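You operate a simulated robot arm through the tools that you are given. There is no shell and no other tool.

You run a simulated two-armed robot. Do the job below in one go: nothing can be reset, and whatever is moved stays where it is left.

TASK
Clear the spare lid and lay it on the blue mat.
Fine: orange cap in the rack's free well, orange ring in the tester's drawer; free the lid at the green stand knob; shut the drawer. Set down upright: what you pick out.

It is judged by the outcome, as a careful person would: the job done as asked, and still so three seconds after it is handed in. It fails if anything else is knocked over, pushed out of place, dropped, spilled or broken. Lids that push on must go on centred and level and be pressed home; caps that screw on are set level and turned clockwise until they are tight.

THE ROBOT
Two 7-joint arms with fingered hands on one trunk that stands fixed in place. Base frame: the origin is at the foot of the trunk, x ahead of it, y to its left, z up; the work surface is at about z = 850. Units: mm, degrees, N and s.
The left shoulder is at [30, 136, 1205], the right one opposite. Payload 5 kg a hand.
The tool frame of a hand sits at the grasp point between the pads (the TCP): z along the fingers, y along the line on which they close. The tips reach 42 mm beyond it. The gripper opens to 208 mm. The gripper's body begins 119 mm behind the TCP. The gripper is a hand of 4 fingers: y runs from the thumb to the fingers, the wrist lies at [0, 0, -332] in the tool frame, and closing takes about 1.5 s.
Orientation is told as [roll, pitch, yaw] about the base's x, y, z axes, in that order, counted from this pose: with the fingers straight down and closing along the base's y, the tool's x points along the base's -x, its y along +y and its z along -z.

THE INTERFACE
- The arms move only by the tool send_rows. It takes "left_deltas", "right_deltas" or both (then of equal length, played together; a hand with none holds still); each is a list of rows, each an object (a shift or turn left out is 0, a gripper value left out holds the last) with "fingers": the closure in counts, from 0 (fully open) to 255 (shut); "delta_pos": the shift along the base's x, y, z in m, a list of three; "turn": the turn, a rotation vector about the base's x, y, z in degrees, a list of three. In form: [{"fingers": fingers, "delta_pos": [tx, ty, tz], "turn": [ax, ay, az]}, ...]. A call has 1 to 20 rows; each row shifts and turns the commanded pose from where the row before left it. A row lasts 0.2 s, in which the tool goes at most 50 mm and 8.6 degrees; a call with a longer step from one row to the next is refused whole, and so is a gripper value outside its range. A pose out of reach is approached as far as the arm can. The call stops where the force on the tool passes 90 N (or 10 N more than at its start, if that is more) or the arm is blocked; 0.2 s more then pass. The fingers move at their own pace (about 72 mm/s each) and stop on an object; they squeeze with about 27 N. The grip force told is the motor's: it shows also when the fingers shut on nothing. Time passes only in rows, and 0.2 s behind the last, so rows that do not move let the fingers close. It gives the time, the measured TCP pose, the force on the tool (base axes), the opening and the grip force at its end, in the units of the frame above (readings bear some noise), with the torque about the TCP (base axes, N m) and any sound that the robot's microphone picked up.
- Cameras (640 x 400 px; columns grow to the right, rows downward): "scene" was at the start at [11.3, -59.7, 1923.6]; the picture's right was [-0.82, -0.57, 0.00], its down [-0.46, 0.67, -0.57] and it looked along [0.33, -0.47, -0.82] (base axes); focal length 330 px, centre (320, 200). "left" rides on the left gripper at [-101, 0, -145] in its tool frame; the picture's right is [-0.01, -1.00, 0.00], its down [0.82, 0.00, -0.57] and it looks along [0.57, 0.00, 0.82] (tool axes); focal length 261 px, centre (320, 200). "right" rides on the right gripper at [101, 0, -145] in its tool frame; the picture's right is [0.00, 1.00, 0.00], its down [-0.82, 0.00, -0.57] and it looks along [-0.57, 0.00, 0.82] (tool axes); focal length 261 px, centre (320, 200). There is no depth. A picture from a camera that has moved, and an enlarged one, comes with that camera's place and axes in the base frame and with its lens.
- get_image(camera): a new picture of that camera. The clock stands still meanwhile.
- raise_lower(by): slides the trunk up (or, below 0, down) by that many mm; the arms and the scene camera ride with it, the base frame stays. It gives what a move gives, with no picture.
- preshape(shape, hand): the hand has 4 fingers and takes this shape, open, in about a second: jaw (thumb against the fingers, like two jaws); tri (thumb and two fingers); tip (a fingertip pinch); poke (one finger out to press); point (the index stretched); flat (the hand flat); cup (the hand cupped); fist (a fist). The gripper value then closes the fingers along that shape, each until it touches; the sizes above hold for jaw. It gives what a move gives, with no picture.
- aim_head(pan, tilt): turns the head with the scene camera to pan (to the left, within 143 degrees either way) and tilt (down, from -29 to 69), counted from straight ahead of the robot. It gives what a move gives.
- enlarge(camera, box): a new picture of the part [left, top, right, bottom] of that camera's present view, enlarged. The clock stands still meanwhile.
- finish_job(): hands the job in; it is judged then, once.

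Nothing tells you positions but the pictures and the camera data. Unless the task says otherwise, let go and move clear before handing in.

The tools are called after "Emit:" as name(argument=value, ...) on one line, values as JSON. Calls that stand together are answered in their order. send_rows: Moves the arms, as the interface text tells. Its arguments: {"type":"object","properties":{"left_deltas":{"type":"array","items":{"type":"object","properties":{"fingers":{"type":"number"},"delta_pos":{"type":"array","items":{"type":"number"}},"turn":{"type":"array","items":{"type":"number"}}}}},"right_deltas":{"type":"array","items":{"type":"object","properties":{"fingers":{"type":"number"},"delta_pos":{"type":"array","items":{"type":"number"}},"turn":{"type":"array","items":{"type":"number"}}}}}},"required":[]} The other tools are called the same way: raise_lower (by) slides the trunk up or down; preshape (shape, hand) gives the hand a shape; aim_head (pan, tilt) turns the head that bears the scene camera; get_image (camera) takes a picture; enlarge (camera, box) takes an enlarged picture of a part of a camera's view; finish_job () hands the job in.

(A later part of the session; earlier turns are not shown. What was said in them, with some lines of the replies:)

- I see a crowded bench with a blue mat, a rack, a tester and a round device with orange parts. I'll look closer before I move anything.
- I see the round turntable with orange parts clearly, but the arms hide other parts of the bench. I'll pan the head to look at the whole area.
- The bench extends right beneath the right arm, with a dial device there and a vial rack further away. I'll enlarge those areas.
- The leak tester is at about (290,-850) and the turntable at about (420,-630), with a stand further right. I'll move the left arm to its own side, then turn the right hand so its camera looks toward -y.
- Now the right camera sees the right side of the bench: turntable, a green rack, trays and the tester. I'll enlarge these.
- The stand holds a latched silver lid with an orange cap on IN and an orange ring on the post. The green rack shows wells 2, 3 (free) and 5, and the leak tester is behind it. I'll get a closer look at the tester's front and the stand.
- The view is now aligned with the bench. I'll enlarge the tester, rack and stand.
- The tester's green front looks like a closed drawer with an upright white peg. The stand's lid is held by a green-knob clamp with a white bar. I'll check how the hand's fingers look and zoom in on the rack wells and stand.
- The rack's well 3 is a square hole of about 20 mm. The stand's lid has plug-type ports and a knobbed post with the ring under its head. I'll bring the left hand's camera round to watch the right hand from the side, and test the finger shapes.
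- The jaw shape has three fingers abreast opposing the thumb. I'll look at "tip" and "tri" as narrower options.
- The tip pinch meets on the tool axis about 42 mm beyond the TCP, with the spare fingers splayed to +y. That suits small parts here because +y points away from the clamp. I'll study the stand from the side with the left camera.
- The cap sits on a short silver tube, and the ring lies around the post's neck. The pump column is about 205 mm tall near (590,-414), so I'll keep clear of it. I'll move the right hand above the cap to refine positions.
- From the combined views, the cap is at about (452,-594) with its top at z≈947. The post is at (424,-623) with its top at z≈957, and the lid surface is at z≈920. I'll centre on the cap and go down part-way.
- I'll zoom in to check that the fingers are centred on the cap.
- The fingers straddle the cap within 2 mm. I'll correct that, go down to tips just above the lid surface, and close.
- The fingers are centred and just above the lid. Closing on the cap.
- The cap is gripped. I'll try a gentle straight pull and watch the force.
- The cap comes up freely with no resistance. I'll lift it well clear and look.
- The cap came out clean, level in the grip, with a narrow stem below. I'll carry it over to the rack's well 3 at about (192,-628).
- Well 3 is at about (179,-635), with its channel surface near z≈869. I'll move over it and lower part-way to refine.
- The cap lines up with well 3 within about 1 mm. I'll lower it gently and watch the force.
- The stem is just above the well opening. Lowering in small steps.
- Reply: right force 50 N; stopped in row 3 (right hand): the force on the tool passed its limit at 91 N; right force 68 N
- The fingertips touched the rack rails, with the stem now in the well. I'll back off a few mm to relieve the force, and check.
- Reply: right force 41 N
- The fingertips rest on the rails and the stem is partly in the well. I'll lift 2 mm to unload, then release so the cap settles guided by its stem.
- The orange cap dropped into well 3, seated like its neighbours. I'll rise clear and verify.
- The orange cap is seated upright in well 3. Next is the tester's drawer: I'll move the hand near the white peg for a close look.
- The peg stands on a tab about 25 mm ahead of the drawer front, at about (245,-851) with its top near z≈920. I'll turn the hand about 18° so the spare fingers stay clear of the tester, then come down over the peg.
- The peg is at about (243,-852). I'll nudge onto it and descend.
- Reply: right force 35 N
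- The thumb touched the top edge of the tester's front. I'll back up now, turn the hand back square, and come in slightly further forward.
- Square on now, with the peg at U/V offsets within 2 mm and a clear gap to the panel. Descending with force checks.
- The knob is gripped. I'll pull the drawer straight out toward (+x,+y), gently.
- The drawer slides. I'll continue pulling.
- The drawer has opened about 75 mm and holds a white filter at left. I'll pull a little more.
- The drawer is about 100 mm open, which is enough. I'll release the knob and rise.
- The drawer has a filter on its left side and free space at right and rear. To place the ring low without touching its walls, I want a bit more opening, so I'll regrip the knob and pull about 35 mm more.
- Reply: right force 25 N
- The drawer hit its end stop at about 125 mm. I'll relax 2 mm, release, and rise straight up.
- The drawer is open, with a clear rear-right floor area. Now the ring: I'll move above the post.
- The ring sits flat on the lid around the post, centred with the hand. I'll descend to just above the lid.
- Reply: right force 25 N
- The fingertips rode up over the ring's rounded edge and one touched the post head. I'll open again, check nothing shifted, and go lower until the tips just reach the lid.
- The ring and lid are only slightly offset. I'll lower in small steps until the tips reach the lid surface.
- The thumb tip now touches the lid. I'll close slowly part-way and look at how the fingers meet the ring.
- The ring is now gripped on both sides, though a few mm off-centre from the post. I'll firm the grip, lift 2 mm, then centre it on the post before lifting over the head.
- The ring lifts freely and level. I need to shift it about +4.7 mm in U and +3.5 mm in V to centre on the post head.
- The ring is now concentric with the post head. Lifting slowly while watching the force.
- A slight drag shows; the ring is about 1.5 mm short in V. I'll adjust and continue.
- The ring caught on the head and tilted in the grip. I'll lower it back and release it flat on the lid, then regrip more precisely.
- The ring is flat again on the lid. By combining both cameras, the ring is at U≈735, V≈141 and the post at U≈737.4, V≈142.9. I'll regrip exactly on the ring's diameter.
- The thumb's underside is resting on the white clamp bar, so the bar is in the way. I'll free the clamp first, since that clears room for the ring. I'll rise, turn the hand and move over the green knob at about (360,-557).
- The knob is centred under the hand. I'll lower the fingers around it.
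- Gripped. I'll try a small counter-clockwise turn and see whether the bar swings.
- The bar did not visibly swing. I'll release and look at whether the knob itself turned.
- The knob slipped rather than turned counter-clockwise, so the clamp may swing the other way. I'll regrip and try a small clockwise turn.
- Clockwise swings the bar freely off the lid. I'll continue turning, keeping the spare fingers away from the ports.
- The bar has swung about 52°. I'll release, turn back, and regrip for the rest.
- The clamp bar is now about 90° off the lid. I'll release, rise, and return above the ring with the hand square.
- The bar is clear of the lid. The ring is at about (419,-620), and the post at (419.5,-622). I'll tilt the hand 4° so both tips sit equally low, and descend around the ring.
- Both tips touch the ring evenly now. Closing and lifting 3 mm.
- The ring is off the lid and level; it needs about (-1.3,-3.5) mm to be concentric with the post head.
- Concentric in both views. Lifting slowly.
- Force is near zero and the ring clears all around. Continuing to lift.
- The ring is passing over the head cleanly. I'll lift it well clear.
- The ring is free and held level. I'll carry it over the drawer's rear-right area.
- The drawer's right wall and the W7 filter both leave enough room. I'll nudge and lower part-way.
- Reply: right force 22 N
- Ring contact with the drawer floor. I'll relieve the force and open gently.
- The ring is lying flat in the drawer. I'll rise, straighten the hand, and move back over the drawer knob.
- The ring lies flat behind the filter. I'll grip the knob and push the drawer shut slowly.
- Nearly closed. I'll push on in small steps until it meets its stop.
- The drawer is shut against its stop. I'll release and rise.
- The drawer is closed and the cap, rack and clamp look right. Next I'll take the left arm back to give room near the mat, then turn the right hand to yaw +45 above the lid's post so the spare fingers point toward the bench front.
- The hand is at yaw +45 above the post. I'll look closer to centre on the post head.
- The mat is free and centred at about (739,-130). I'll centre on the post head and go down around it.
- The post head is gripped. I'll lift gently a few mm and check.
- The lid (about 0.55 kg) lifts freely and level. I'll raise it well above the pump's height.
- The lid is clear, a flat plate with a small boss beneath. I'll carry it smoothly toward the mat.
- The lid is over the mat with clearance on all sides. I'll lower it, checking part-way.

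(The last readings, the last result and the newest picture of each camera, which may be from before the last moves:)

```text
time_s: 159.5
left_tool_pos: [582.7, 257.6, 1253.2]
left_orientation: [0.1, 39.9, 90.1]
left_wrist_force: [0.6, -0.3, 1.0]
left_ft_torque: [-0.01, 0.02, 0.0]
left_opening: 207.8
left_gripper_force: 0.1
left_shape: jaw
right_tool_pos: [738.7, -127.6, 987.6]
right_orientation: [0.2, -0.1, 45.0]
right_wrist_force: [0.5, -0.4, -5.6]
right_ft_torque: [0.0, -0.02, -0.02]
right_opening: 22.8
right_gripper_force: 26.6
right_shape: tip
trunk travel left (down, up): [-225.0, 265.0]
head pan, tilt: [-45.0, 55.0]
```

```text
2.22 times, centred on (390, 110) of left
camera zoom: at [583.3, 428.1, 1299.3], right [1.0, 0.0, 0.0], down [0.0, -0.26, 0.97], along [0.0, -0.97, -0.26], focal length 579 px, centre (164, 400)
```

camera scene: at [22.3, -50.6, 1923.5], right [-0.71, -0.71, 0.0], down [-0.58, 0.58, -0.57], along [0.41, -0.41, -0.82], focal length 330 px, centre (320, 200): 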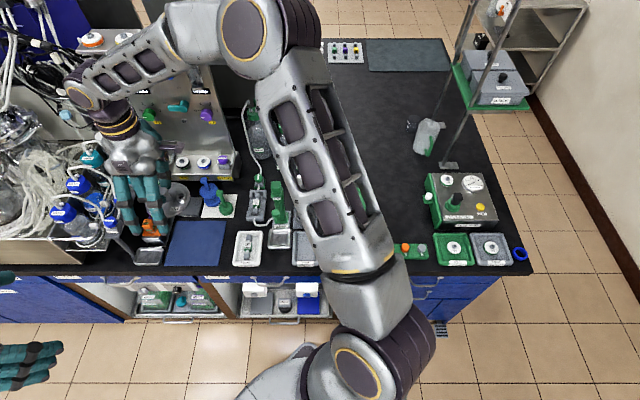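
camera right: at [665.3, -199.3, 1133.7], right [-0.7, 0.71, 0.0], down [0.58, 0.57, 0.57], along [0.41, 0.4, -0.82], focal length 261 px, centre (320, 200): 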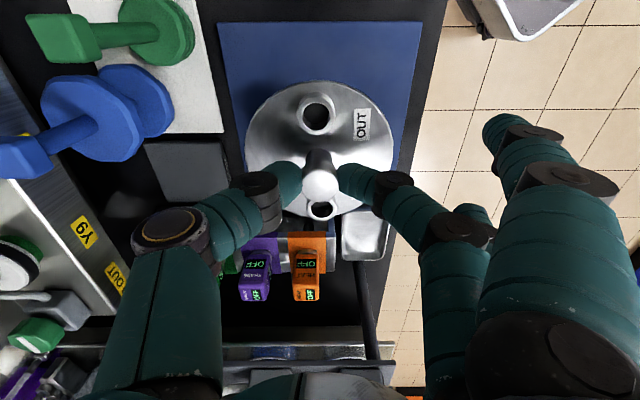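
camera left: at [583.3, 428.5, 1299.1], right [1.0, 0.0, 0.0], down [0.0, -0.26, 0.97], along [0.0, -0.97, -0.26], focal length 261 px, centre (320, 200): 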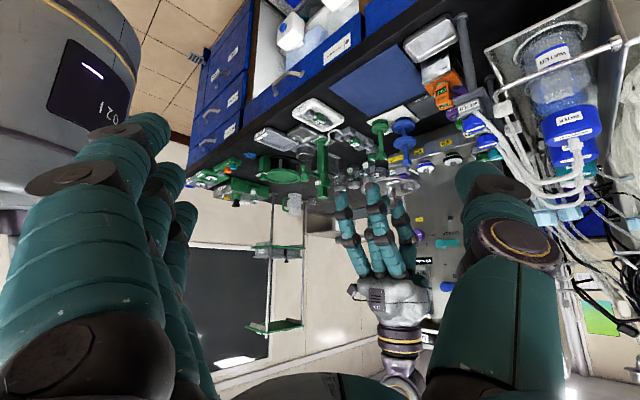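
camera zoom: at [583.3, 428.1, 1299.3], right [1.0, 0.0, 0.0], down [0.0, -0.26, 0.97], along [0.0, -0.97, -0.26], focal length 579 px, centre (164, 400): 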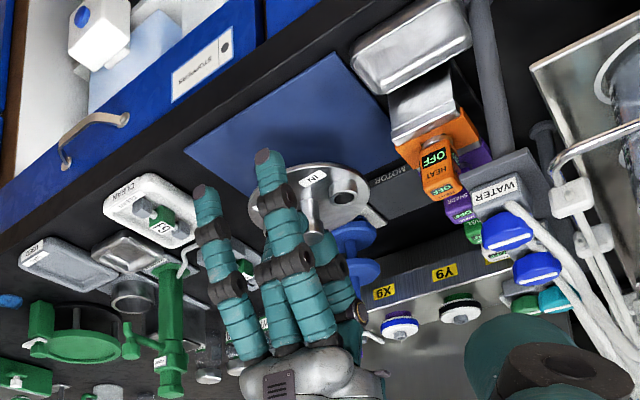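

Aligned with the mat's centre. Lowering further, then in small steps to contact.

Emit:
send_rows(right_deltas=[{"delta_pos": [0, 0, -0.015]}, {"delta_pos": [0, 0, -0.015]}, {"delta_pos": [0, 0, -0.01]}, {}, {}])

Emit:
get_image(camera="right")

Emit:
enlarge(camera="left", box=[340, 50, 440, 130])

Emit:
enlarge(camera="scene", box=[140, 190, 240, 275])

```text
time_s: 160.7
left_tool_pos: [582.3, 258.9, 1253.3]
left_orientation: [-0.1, 40.0, 90.0]
left_wrist_force: [-0.3, -0.2, 0.2]
left_ft_torque: [-0.02, -0.03, 0.0]
left_opening: 207.9
left_gripper_force: 0.0
left_shape: jaw
right_tool_pos: [737.6, -128.1, 949.1]
right_orientation: [0.1, -0.1, 44.9]
right_wrist_force: [0.0, 0.4, -5.9]
right_ft_torque: [-0.04, 0.03, -0.01]
right_opening: 22.6
right_gripper_force: 26.9
right_shape: tip
trunk travel left (down, up): [-225.0, 265.0]
head pan, tilt: [-45.0, 55.0]
```

```text
taken
camera right: at [665.2, -199.2, 1094.9], right [-0.7, 0.71, 0.0], down [0.58, 0.57, 0.57], along [0.41, 0.4, -0.82], focal length 261 px, centre (320, 200)
```

right: 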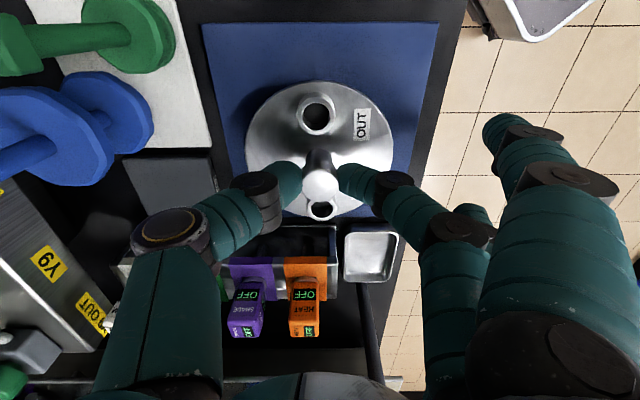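

```text
5.00 times, centred on (390, 90) of left
camera zoom: at [583.2, 428.2, 1299.3], right [1.0, 0.0, 0.0], down [0.0, -0.26, 0.97], along [0.0, -0.97, -0.26], focal length 1303 px, centre (-30, 750)
```

zoom: 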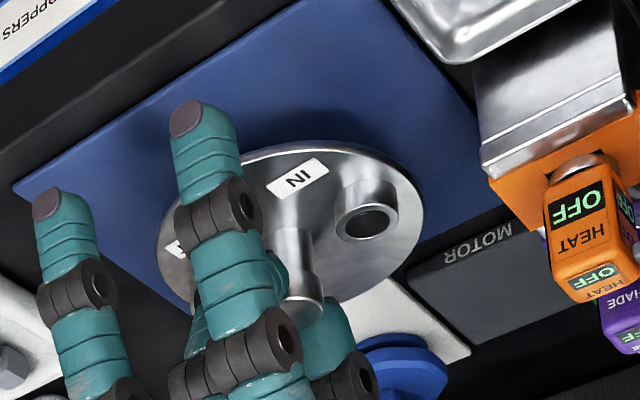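

```text
4.71 times, centred on (190, 232) of scene
camera zoom: at [21.9, -51.0, 1923.5], right [-0.71, -0.71, 0.0], down [-0.58, 0.58, -0.57], along [0.41, -0.41, -0.82], focal length 1551 px, centre (932, 47)
```

zoom: 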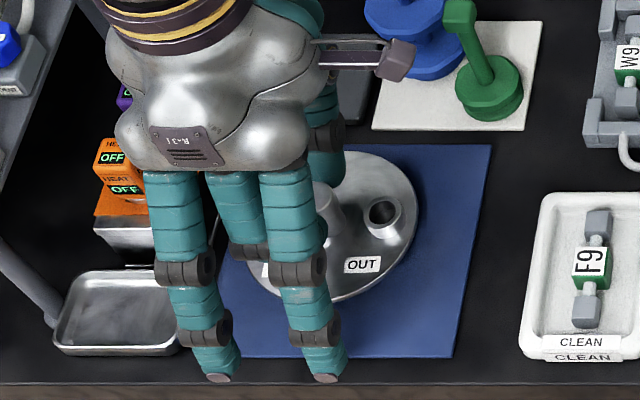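

Emit:
send_rows(right_deltas=[{"delta_pos": [0, 0, -0.008]}, {"delta_pos": [0, 0, -0.006]}, {}])

Emit:
send_rows(right_deltas=[{"delta_pos": [0, 0, -0.003]}, {"delta_pos": [0, 0, -0.003]}, {}])

Emit:
enlarge(camera="left", box=[340, 50, 440, 130])

```text
time_s: 161.5
left_tool_pos: [583.2, 258.0, 1251.6]
left_orientation: [-0.1, 40.0, 90.1]
left_wrist_force: [0.2, -0.2, 0.9]
left_ft_torque: [-0.02, -0.02, 0.01]
left_opening: 207.9
left_gripper_force: 0.0
left_shape: jaw
right_tool_pos: [736.9, -128.1, 936.4]
right_orientation: [0.1, -0.1, 44.9]
right_wrist_force: [-0.3, -0.1, -5.0]
right_ft_torque: [-0.02, 0.0, 0.01]
right_opening: 22.6
right_gripper_force: 27.3
right_shape: tip
trunk travel left (down, up): [-225.0, 265.0]
head pan, tilt: [-45.0, 55.0]
```

```text
time_s: 162.3
left_tool_pos: [582.4, 258.2, 1253.0]
left_orientation: [0.1, 39.9, 90.0]
left_wrist_force: [0.4, -0.7, 1.3]
left_ft_torque: [0.03, 0.01, 0.02]
left_opening: 207.7
left_gripper_force: 0.1
left_shape: jaw
right_tool_pos: [738.1, -128.6, 928.6]
right_orientation: [0.1, -0.1, 45.0]
right_wrist_force: [0.6, -0.8, -5.3]
right_ft_torque: [-0.02, 0.01, 0.0]
right_opening: 22.5
right_gripper_force: 27.2
right_shape: tip
trunk travel left (down, up): [-225.0, 265.0]
head pan, tilt: [-45.0, 55.0]
```

```text
5.00 times, centred on (390, 90) of left
camera zoom: at [583.1, 428.1, 1299.4], right [1.0, 0.0, 0.0], down [0.0, -0.26, 0.97], along [0.0, -0.97, -0.26], focal length 1303 px, centre (-30, 750)
```

zoom: 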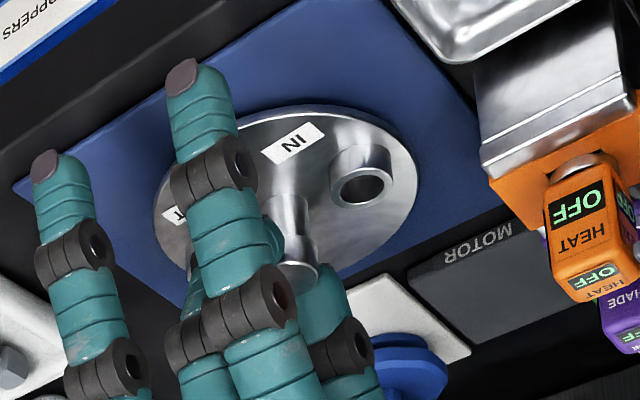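

Emit:
send_rows(right_deltas=[{"delta_pos": [0, 0, -0.002]}, {"delta_pos": [0, 0, -0.002]}, {}])

Emit:
send_rows(right_deltas=[{"delta_pos": [0, 0, -0.002]}, {"delta_pos": [0, 0, -0.001]}, {}])

Emit:
enlarge(camera="left", box=[340, 50, 440, 130])

```text
time_s: 163.1
left_tool_pos: [582.4, 257.6, 1252.6]
left_orientation: [-0.1, 40.0, 90.1]
left_wrist_force: [0.0, 0.5, 0.1]
left_ft_torque: [0.04, -0.03, -0.01]
left_opening: 208.1
left_gripper_force: 0.0
left_shape: jaw
right_tool_pos: [737.9, -130.4, 924.6]
right_orientation: [0.1, -0.1, 44.9]
right_wrist_force: [0.8, -0.6, -5.1]
right_ft_torque: [0.0, 0.0, -0.01]
right_opening: 22.8
right_gripper_force: 26.6
right_shape: tip
trunk travel left (down, up): [-225.0, 265.0]
head pan, tilt: [-45.0, 55.0]
```

```text
time_s: 163.9
left_tool_pos: [582.8, 259.8, 1251.9]
left_orientation: [0.0, 40.0, 89.9]
left_wrist_force: [0.0, 0.1, 0.2]
left_ft_torque: [0.03, 0.02, -0.04]
left_opening: 207.8
left_gripper_force: 0.0
left_shape: jaw
right_tool_pos: [737.3, -129.7, 921.6]
right_orientation: [0.1, -0.2, 44.9]
right_wrist_force: [0.8, -1.5, -2.5]
right_ft_torque: [-0.01, 0.03, 0.04]
right_opening: 22.7
right_gripper_force: 27.1
right_shape: tip
trunk travel left (down, up): [-225.0, 265.0]
head pan, tilt: [-45.0, 55.0]
```

```text
5.00 times, centred on (390, 90) of left
camera zoom: at [583.0, 428.1, 1299.5], right [1.0, 0.0, 0.0], down [0.0, -0.26, 0.97], along [0.0, -0.97, -0.26], focal length 1303 px, centre (-30, 750)
```

zoom: 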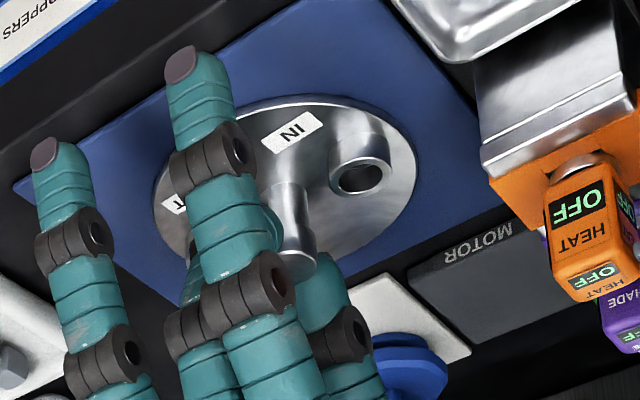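

The lid is just touching the mat. A little more down to seat it, then release.

Emit:
send_rows(right_deltas=[{"delta_pos": [0, 0, -0.001]}, {"delta_pos": [0, 0, -0.001]}, {}])

```text
time_s: 164.7
left_tool_pos: [581.4, 258.0, 1252.9]
left_orientation: [0.0, 40.0, 90.0]
left_wrist_force: [0.2, 0.9, -0.2]
left_ft_torque: [-0.01, -0.02, 0.0]
left_opening: 208.3
left_gripper_force: 0.0
left_shape: jaw
right_tool_pos: [738.2, -129.2, 921.7]
right_orientation: [0.0, -0.2, 45.0]
right_wrist_force: [0.8, -4.9, 17.5]
right_ft_torque: [-0.14, 0.0, 0.02]
right_opening: 22.9
right_gripper_force: 27.1
right_shape: tip
trunk travel left (down, up): [-225.0, 265.0]
head pan, tilt: [-45.0, 55.0]
```

Emit:
send_rows(right_deltas=[{"delta_pos": [0, 0, 0.0015]}, {}, {"fingers": 225}, {"fingers": 215}, {"fingers": 205}, {"fingers": 195}, {}, {}])

Emit:
enlarge(camera="right", box=[220, 60, 420, 240])

Emit:
enlarge(camera="left", box=[340, 50, 440, 130])

```text
time_s: 166.5
left_tool_pos: [582.4, 258.7, 1252.3]
left_orientation: [0.0, 40.0, 90.0]
left_wrist_force: [-0.4, 0.0, -0.3]
left_ft_torque: [0.02, -0.01, 0.02]
left_opening: 207.8
left_gripper_force: 0.2
left_shape: jaw
right_tool_pos: [736.1, -128.9, 921.5]
right_orientation: [0.1, 0.0, 44.9]
right_wrist_force: [-0.3, 0.4, 0.2]
right_ft_torque: [-0.03, -0.01, 0.03]
right_opening: 48.1
right_gripper_force: 0.1
right_shape: tip
trunk travel left (down, up): [-225.0, 265.0]
head pan, tilt: [-45.0, 55.0]
```

```text
2.22 times, centred on (320, 150) of right
camera zoom: at [663.6, -200.5, 1066.5], right [-0.7, 0.71, 0.0], down [0.58, 0.58, 0.57], along [0.41, 0.4, -0.82], focal length 579 px, centre (320, 311)
```

zoom: 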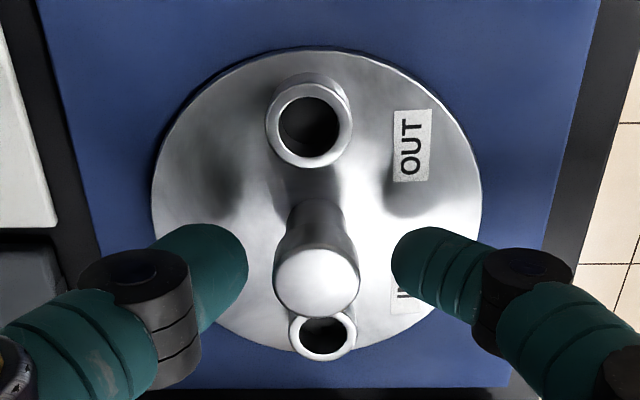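

```text
5.00 times, centred on (390, 90) of left
camera zoom: at [583.0, 428.2, 1299.4], right [1.0, 0.0, 0.0], down [0.0, -0.26, 0.97], along [0.0, -0.97, -0.26], focal length 1303 px, centre (-30, 750)
```

zoom: 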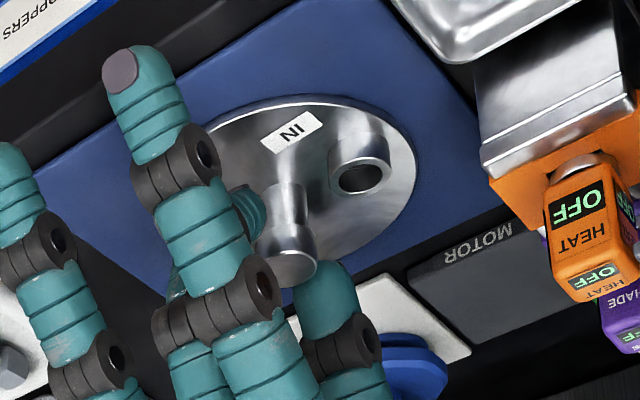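

The lid rests upright and flat, fully on the mat. I'll rise straight up and clear.

Emit:
send_rows(right_deltas=[{"delta_pos": [0, 0, 0.01]}, {"delta_pos": [0, 0, 0.02]}, {"delta_pos": [0, 0, 0.03]}, {"delta_pos": [0, 0, 0.04]}, {"delta_pos": [0, 0, 0.04]}, {"delta_pos": [0, 0, 0.04]}, {"delta_pos": [0, 0, 0.04]}, {"delta_pos": [0, 0, 0.04]}, {"delta_pos": [-0.015, -0.03, 0.02]}, {"delta_pos": [-0.015, -0.03, 0]}, {"delta_pos": [-0.015, -0.03, 0]}, {"delta_pos": [-0.015, -0.03, 0]}, {"delta_pos": [-0.015, -0.03, 0]}, {"delta_pos": [-0.015, -0.03, 0]}, {"delta_pos": [-0.015, -0.03, 0]}, {"delta_pos": [-0.015, -0.03, 0]}, {}])

Emit:
get_image(camera="scene")

Emit:
enlarge(camera="scene", box=[130, 160, 270, 280])

Emit:
enlarge(camera="left", box=[180, 20, 460, 220])

Emit:
enlarge(camera="left", box=[340, 50, 440, 130])

```text
time_s: 170.1
left_tool_pos: [582.6, 258.7, 1252.0]
left_orientation: [0.2, 40.0, 90.1]
left_wrist_force: [-0.4, 0.7, -0.1]
left_ft_torque: [-0.05, 0.03, -0.07]
left_opening: 207.8
left_gripper_force: 0.1
left_shape: jaw
right_tool_pos: [617.3, -366.9, 1202.4]
right_orientation: [0.2, -0.1, 44.8]
right_wrist_force: [0.6, 0.4, -0.4]
right_ft_torque: [-0.04, 0.05, -0.02]
right_opening: 48.5
right_gripper_force: 0.1
right_shape: tip
trunk travel left (down, up): [-225.0, 265.0]
head pan, tilt: [-45.0, 55.0]
```

```text
taken
camera scene: at [22.6, -50.1, 1923.5], right [-0.71, -0.71, 0.0], down [-0.58, 0.58, -0.57], along [0.41, -0.41, -0.82], focal length 330 px, centre (320, 200)
```

scene: 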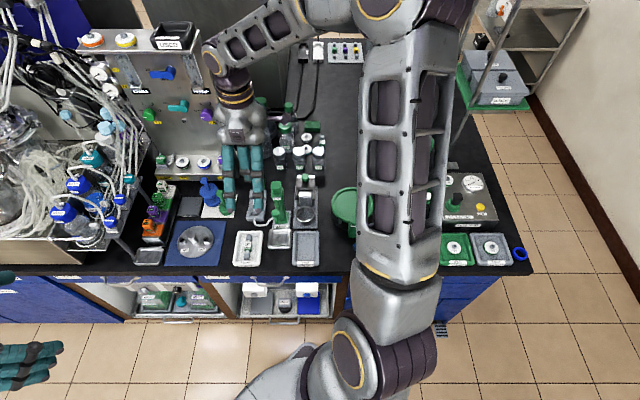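

```text
3.33 times, centred on (200, 220) of scene
camera zoom: at [22.6, -50.1, 1923.5], right [-0.71, -0.71, 0.0], down [-0.58, 0.58, -0.57], along [0.41, -0.41, -0.82], focal length 1098 px, centre (720, 133)
```

zoom: 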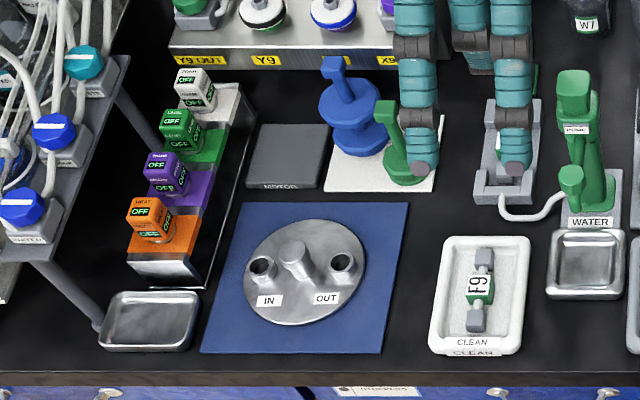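

```text
2.00 times, centred on (320, 120) of left
camera zoom: at [583.7, 428.7, 1298.8], right [1.0, 0.0, 0.0], down [0.0, -0.26, 0.97], along [0.0, -0.97, -0.26], focal length 521 px, centre (320, 360)
```

zoom: 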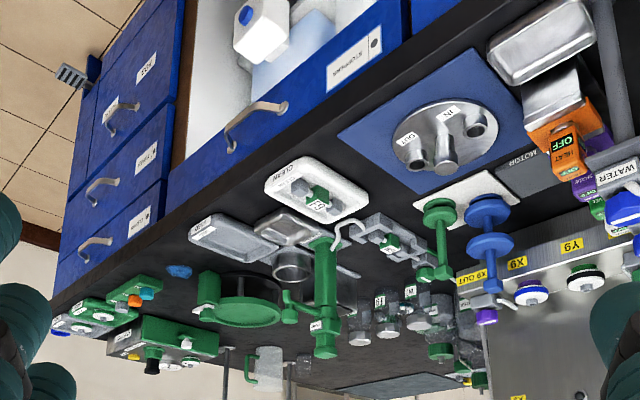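

```text
5.00 times, centred on (390, 90) of left
camera zoom: at [583.7, 428.7, 1298.8], right [1.0, 0.0, 0.0], down [0.0, -0.26, 0.97], along [0.0, -0.97, -0.26], focal length 1303 px, centre (-30, 750)
```

zoom: 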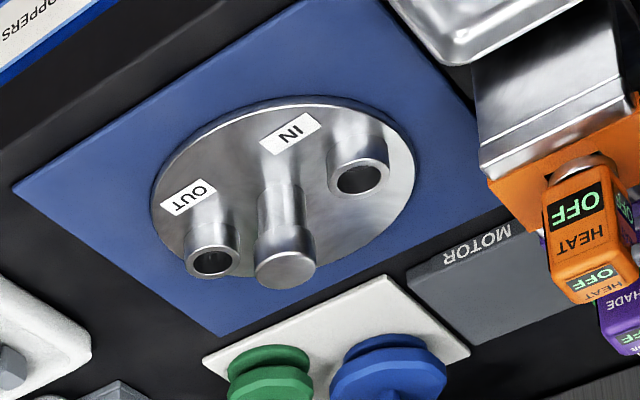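

The lid sits flat and upright on the mat. A final check on the rack, drawer and stand before handing in.

Emit:
enlarge(camera="left", box=[180, 140, 310, 220])

Emit:
enlarge(camera="left", box=[180, 150, 270, 210])

Emit:
enlarge(camera="scene", box=[400, 160, 540, 280])

```text
4.92 times, centred on (245, 180) of left
camera zoom: at [583.7, 428.7, 1298.8], right [1.0, 0.0, 0.0], down [0.0, -0.26, 0.97], along [0.0, -0.97, -0.26], focal length 1283 px, centre (689, 298)
```

zoom: 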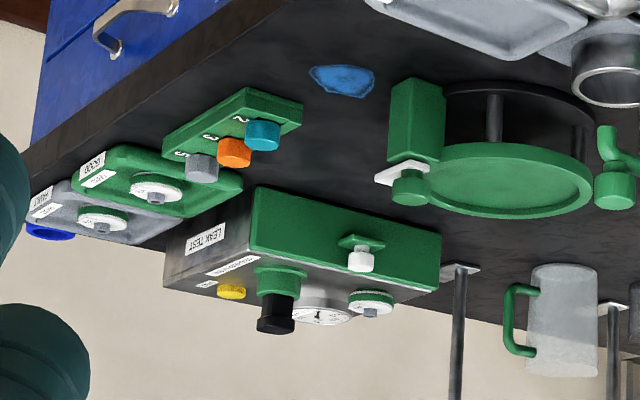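

```text
6.67 times, centred on (225, 180) of left
camera zoom: at [583.7, 428.7, 1298.8], right [1.0, 0.0, 0.0], down [0.0, -0.26, 0.97], along [0.0, -0.97, -0.26], focal length 1738 px, centre (953, 333)
```

zoom: 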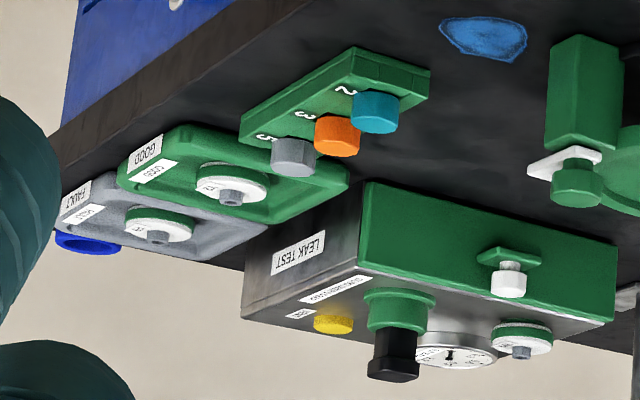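

```text
3.33 times, centred on (470, 220) of scene
camera zoom: at [22.6, -50.1, 1923.5], right [-0.71, -0.71, 0.0], down [-0.58, 0.58, -0.57], along [0.41, -0.41, -0.82], focal length 1098 px, centre (-180, 133)
```

zoom: 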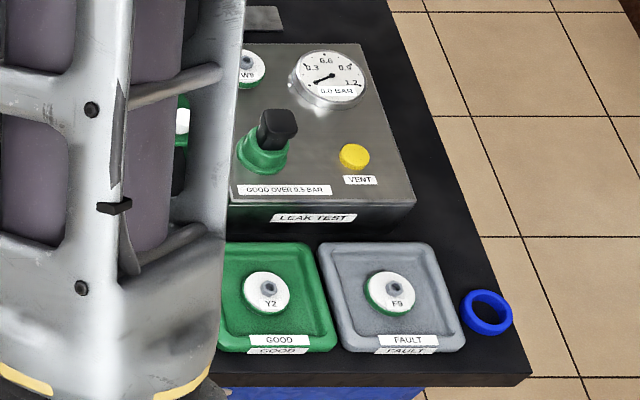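

Every part of the job checks out in the pictures:
- **Orange cap:** upright in the rack's well 3.
- **Orange ring:** flat in the tester's drawer, and the drawer is shut.
- **Clamp:** swung off the stand.
- **Spare lid:** upright on the blue mat.

Both hands are clear, so I'm handing the job in.

Emit:
finish_job()

```text
The job is handed in.
```

The spare lid is lying upright and flat on the blue mat, and I've handed the job in. No result came back, so what follows is based on my final camera checks.

- **Orange cap:** it sits upright in the rack's free well, number 3.
- **Orange ring:** I laid it flat in the tester's drawer, next to the W7 filter, and shut the drawer against its stop.
- **Clamp:** I turned the green stand knob clockwise about 90°, so the white bar is clear of where the lid was.

- **Ring, first tries:** the ring took three tries to get off the post. During the first two it was pressed or caught on the post head, and the lid slid a few mm in its seat.
- **Tester contact:** my thumb once pressed on the tester's front edge, at about 35 N.
- **Rack contact:** lowering the cap, the fingertips pressed on the rack until the 90 N limit stopped the move.

I saw no damage from any of this, and nothing else on the bench was knocked over or visibly moved. Both hands are clear of the bench.
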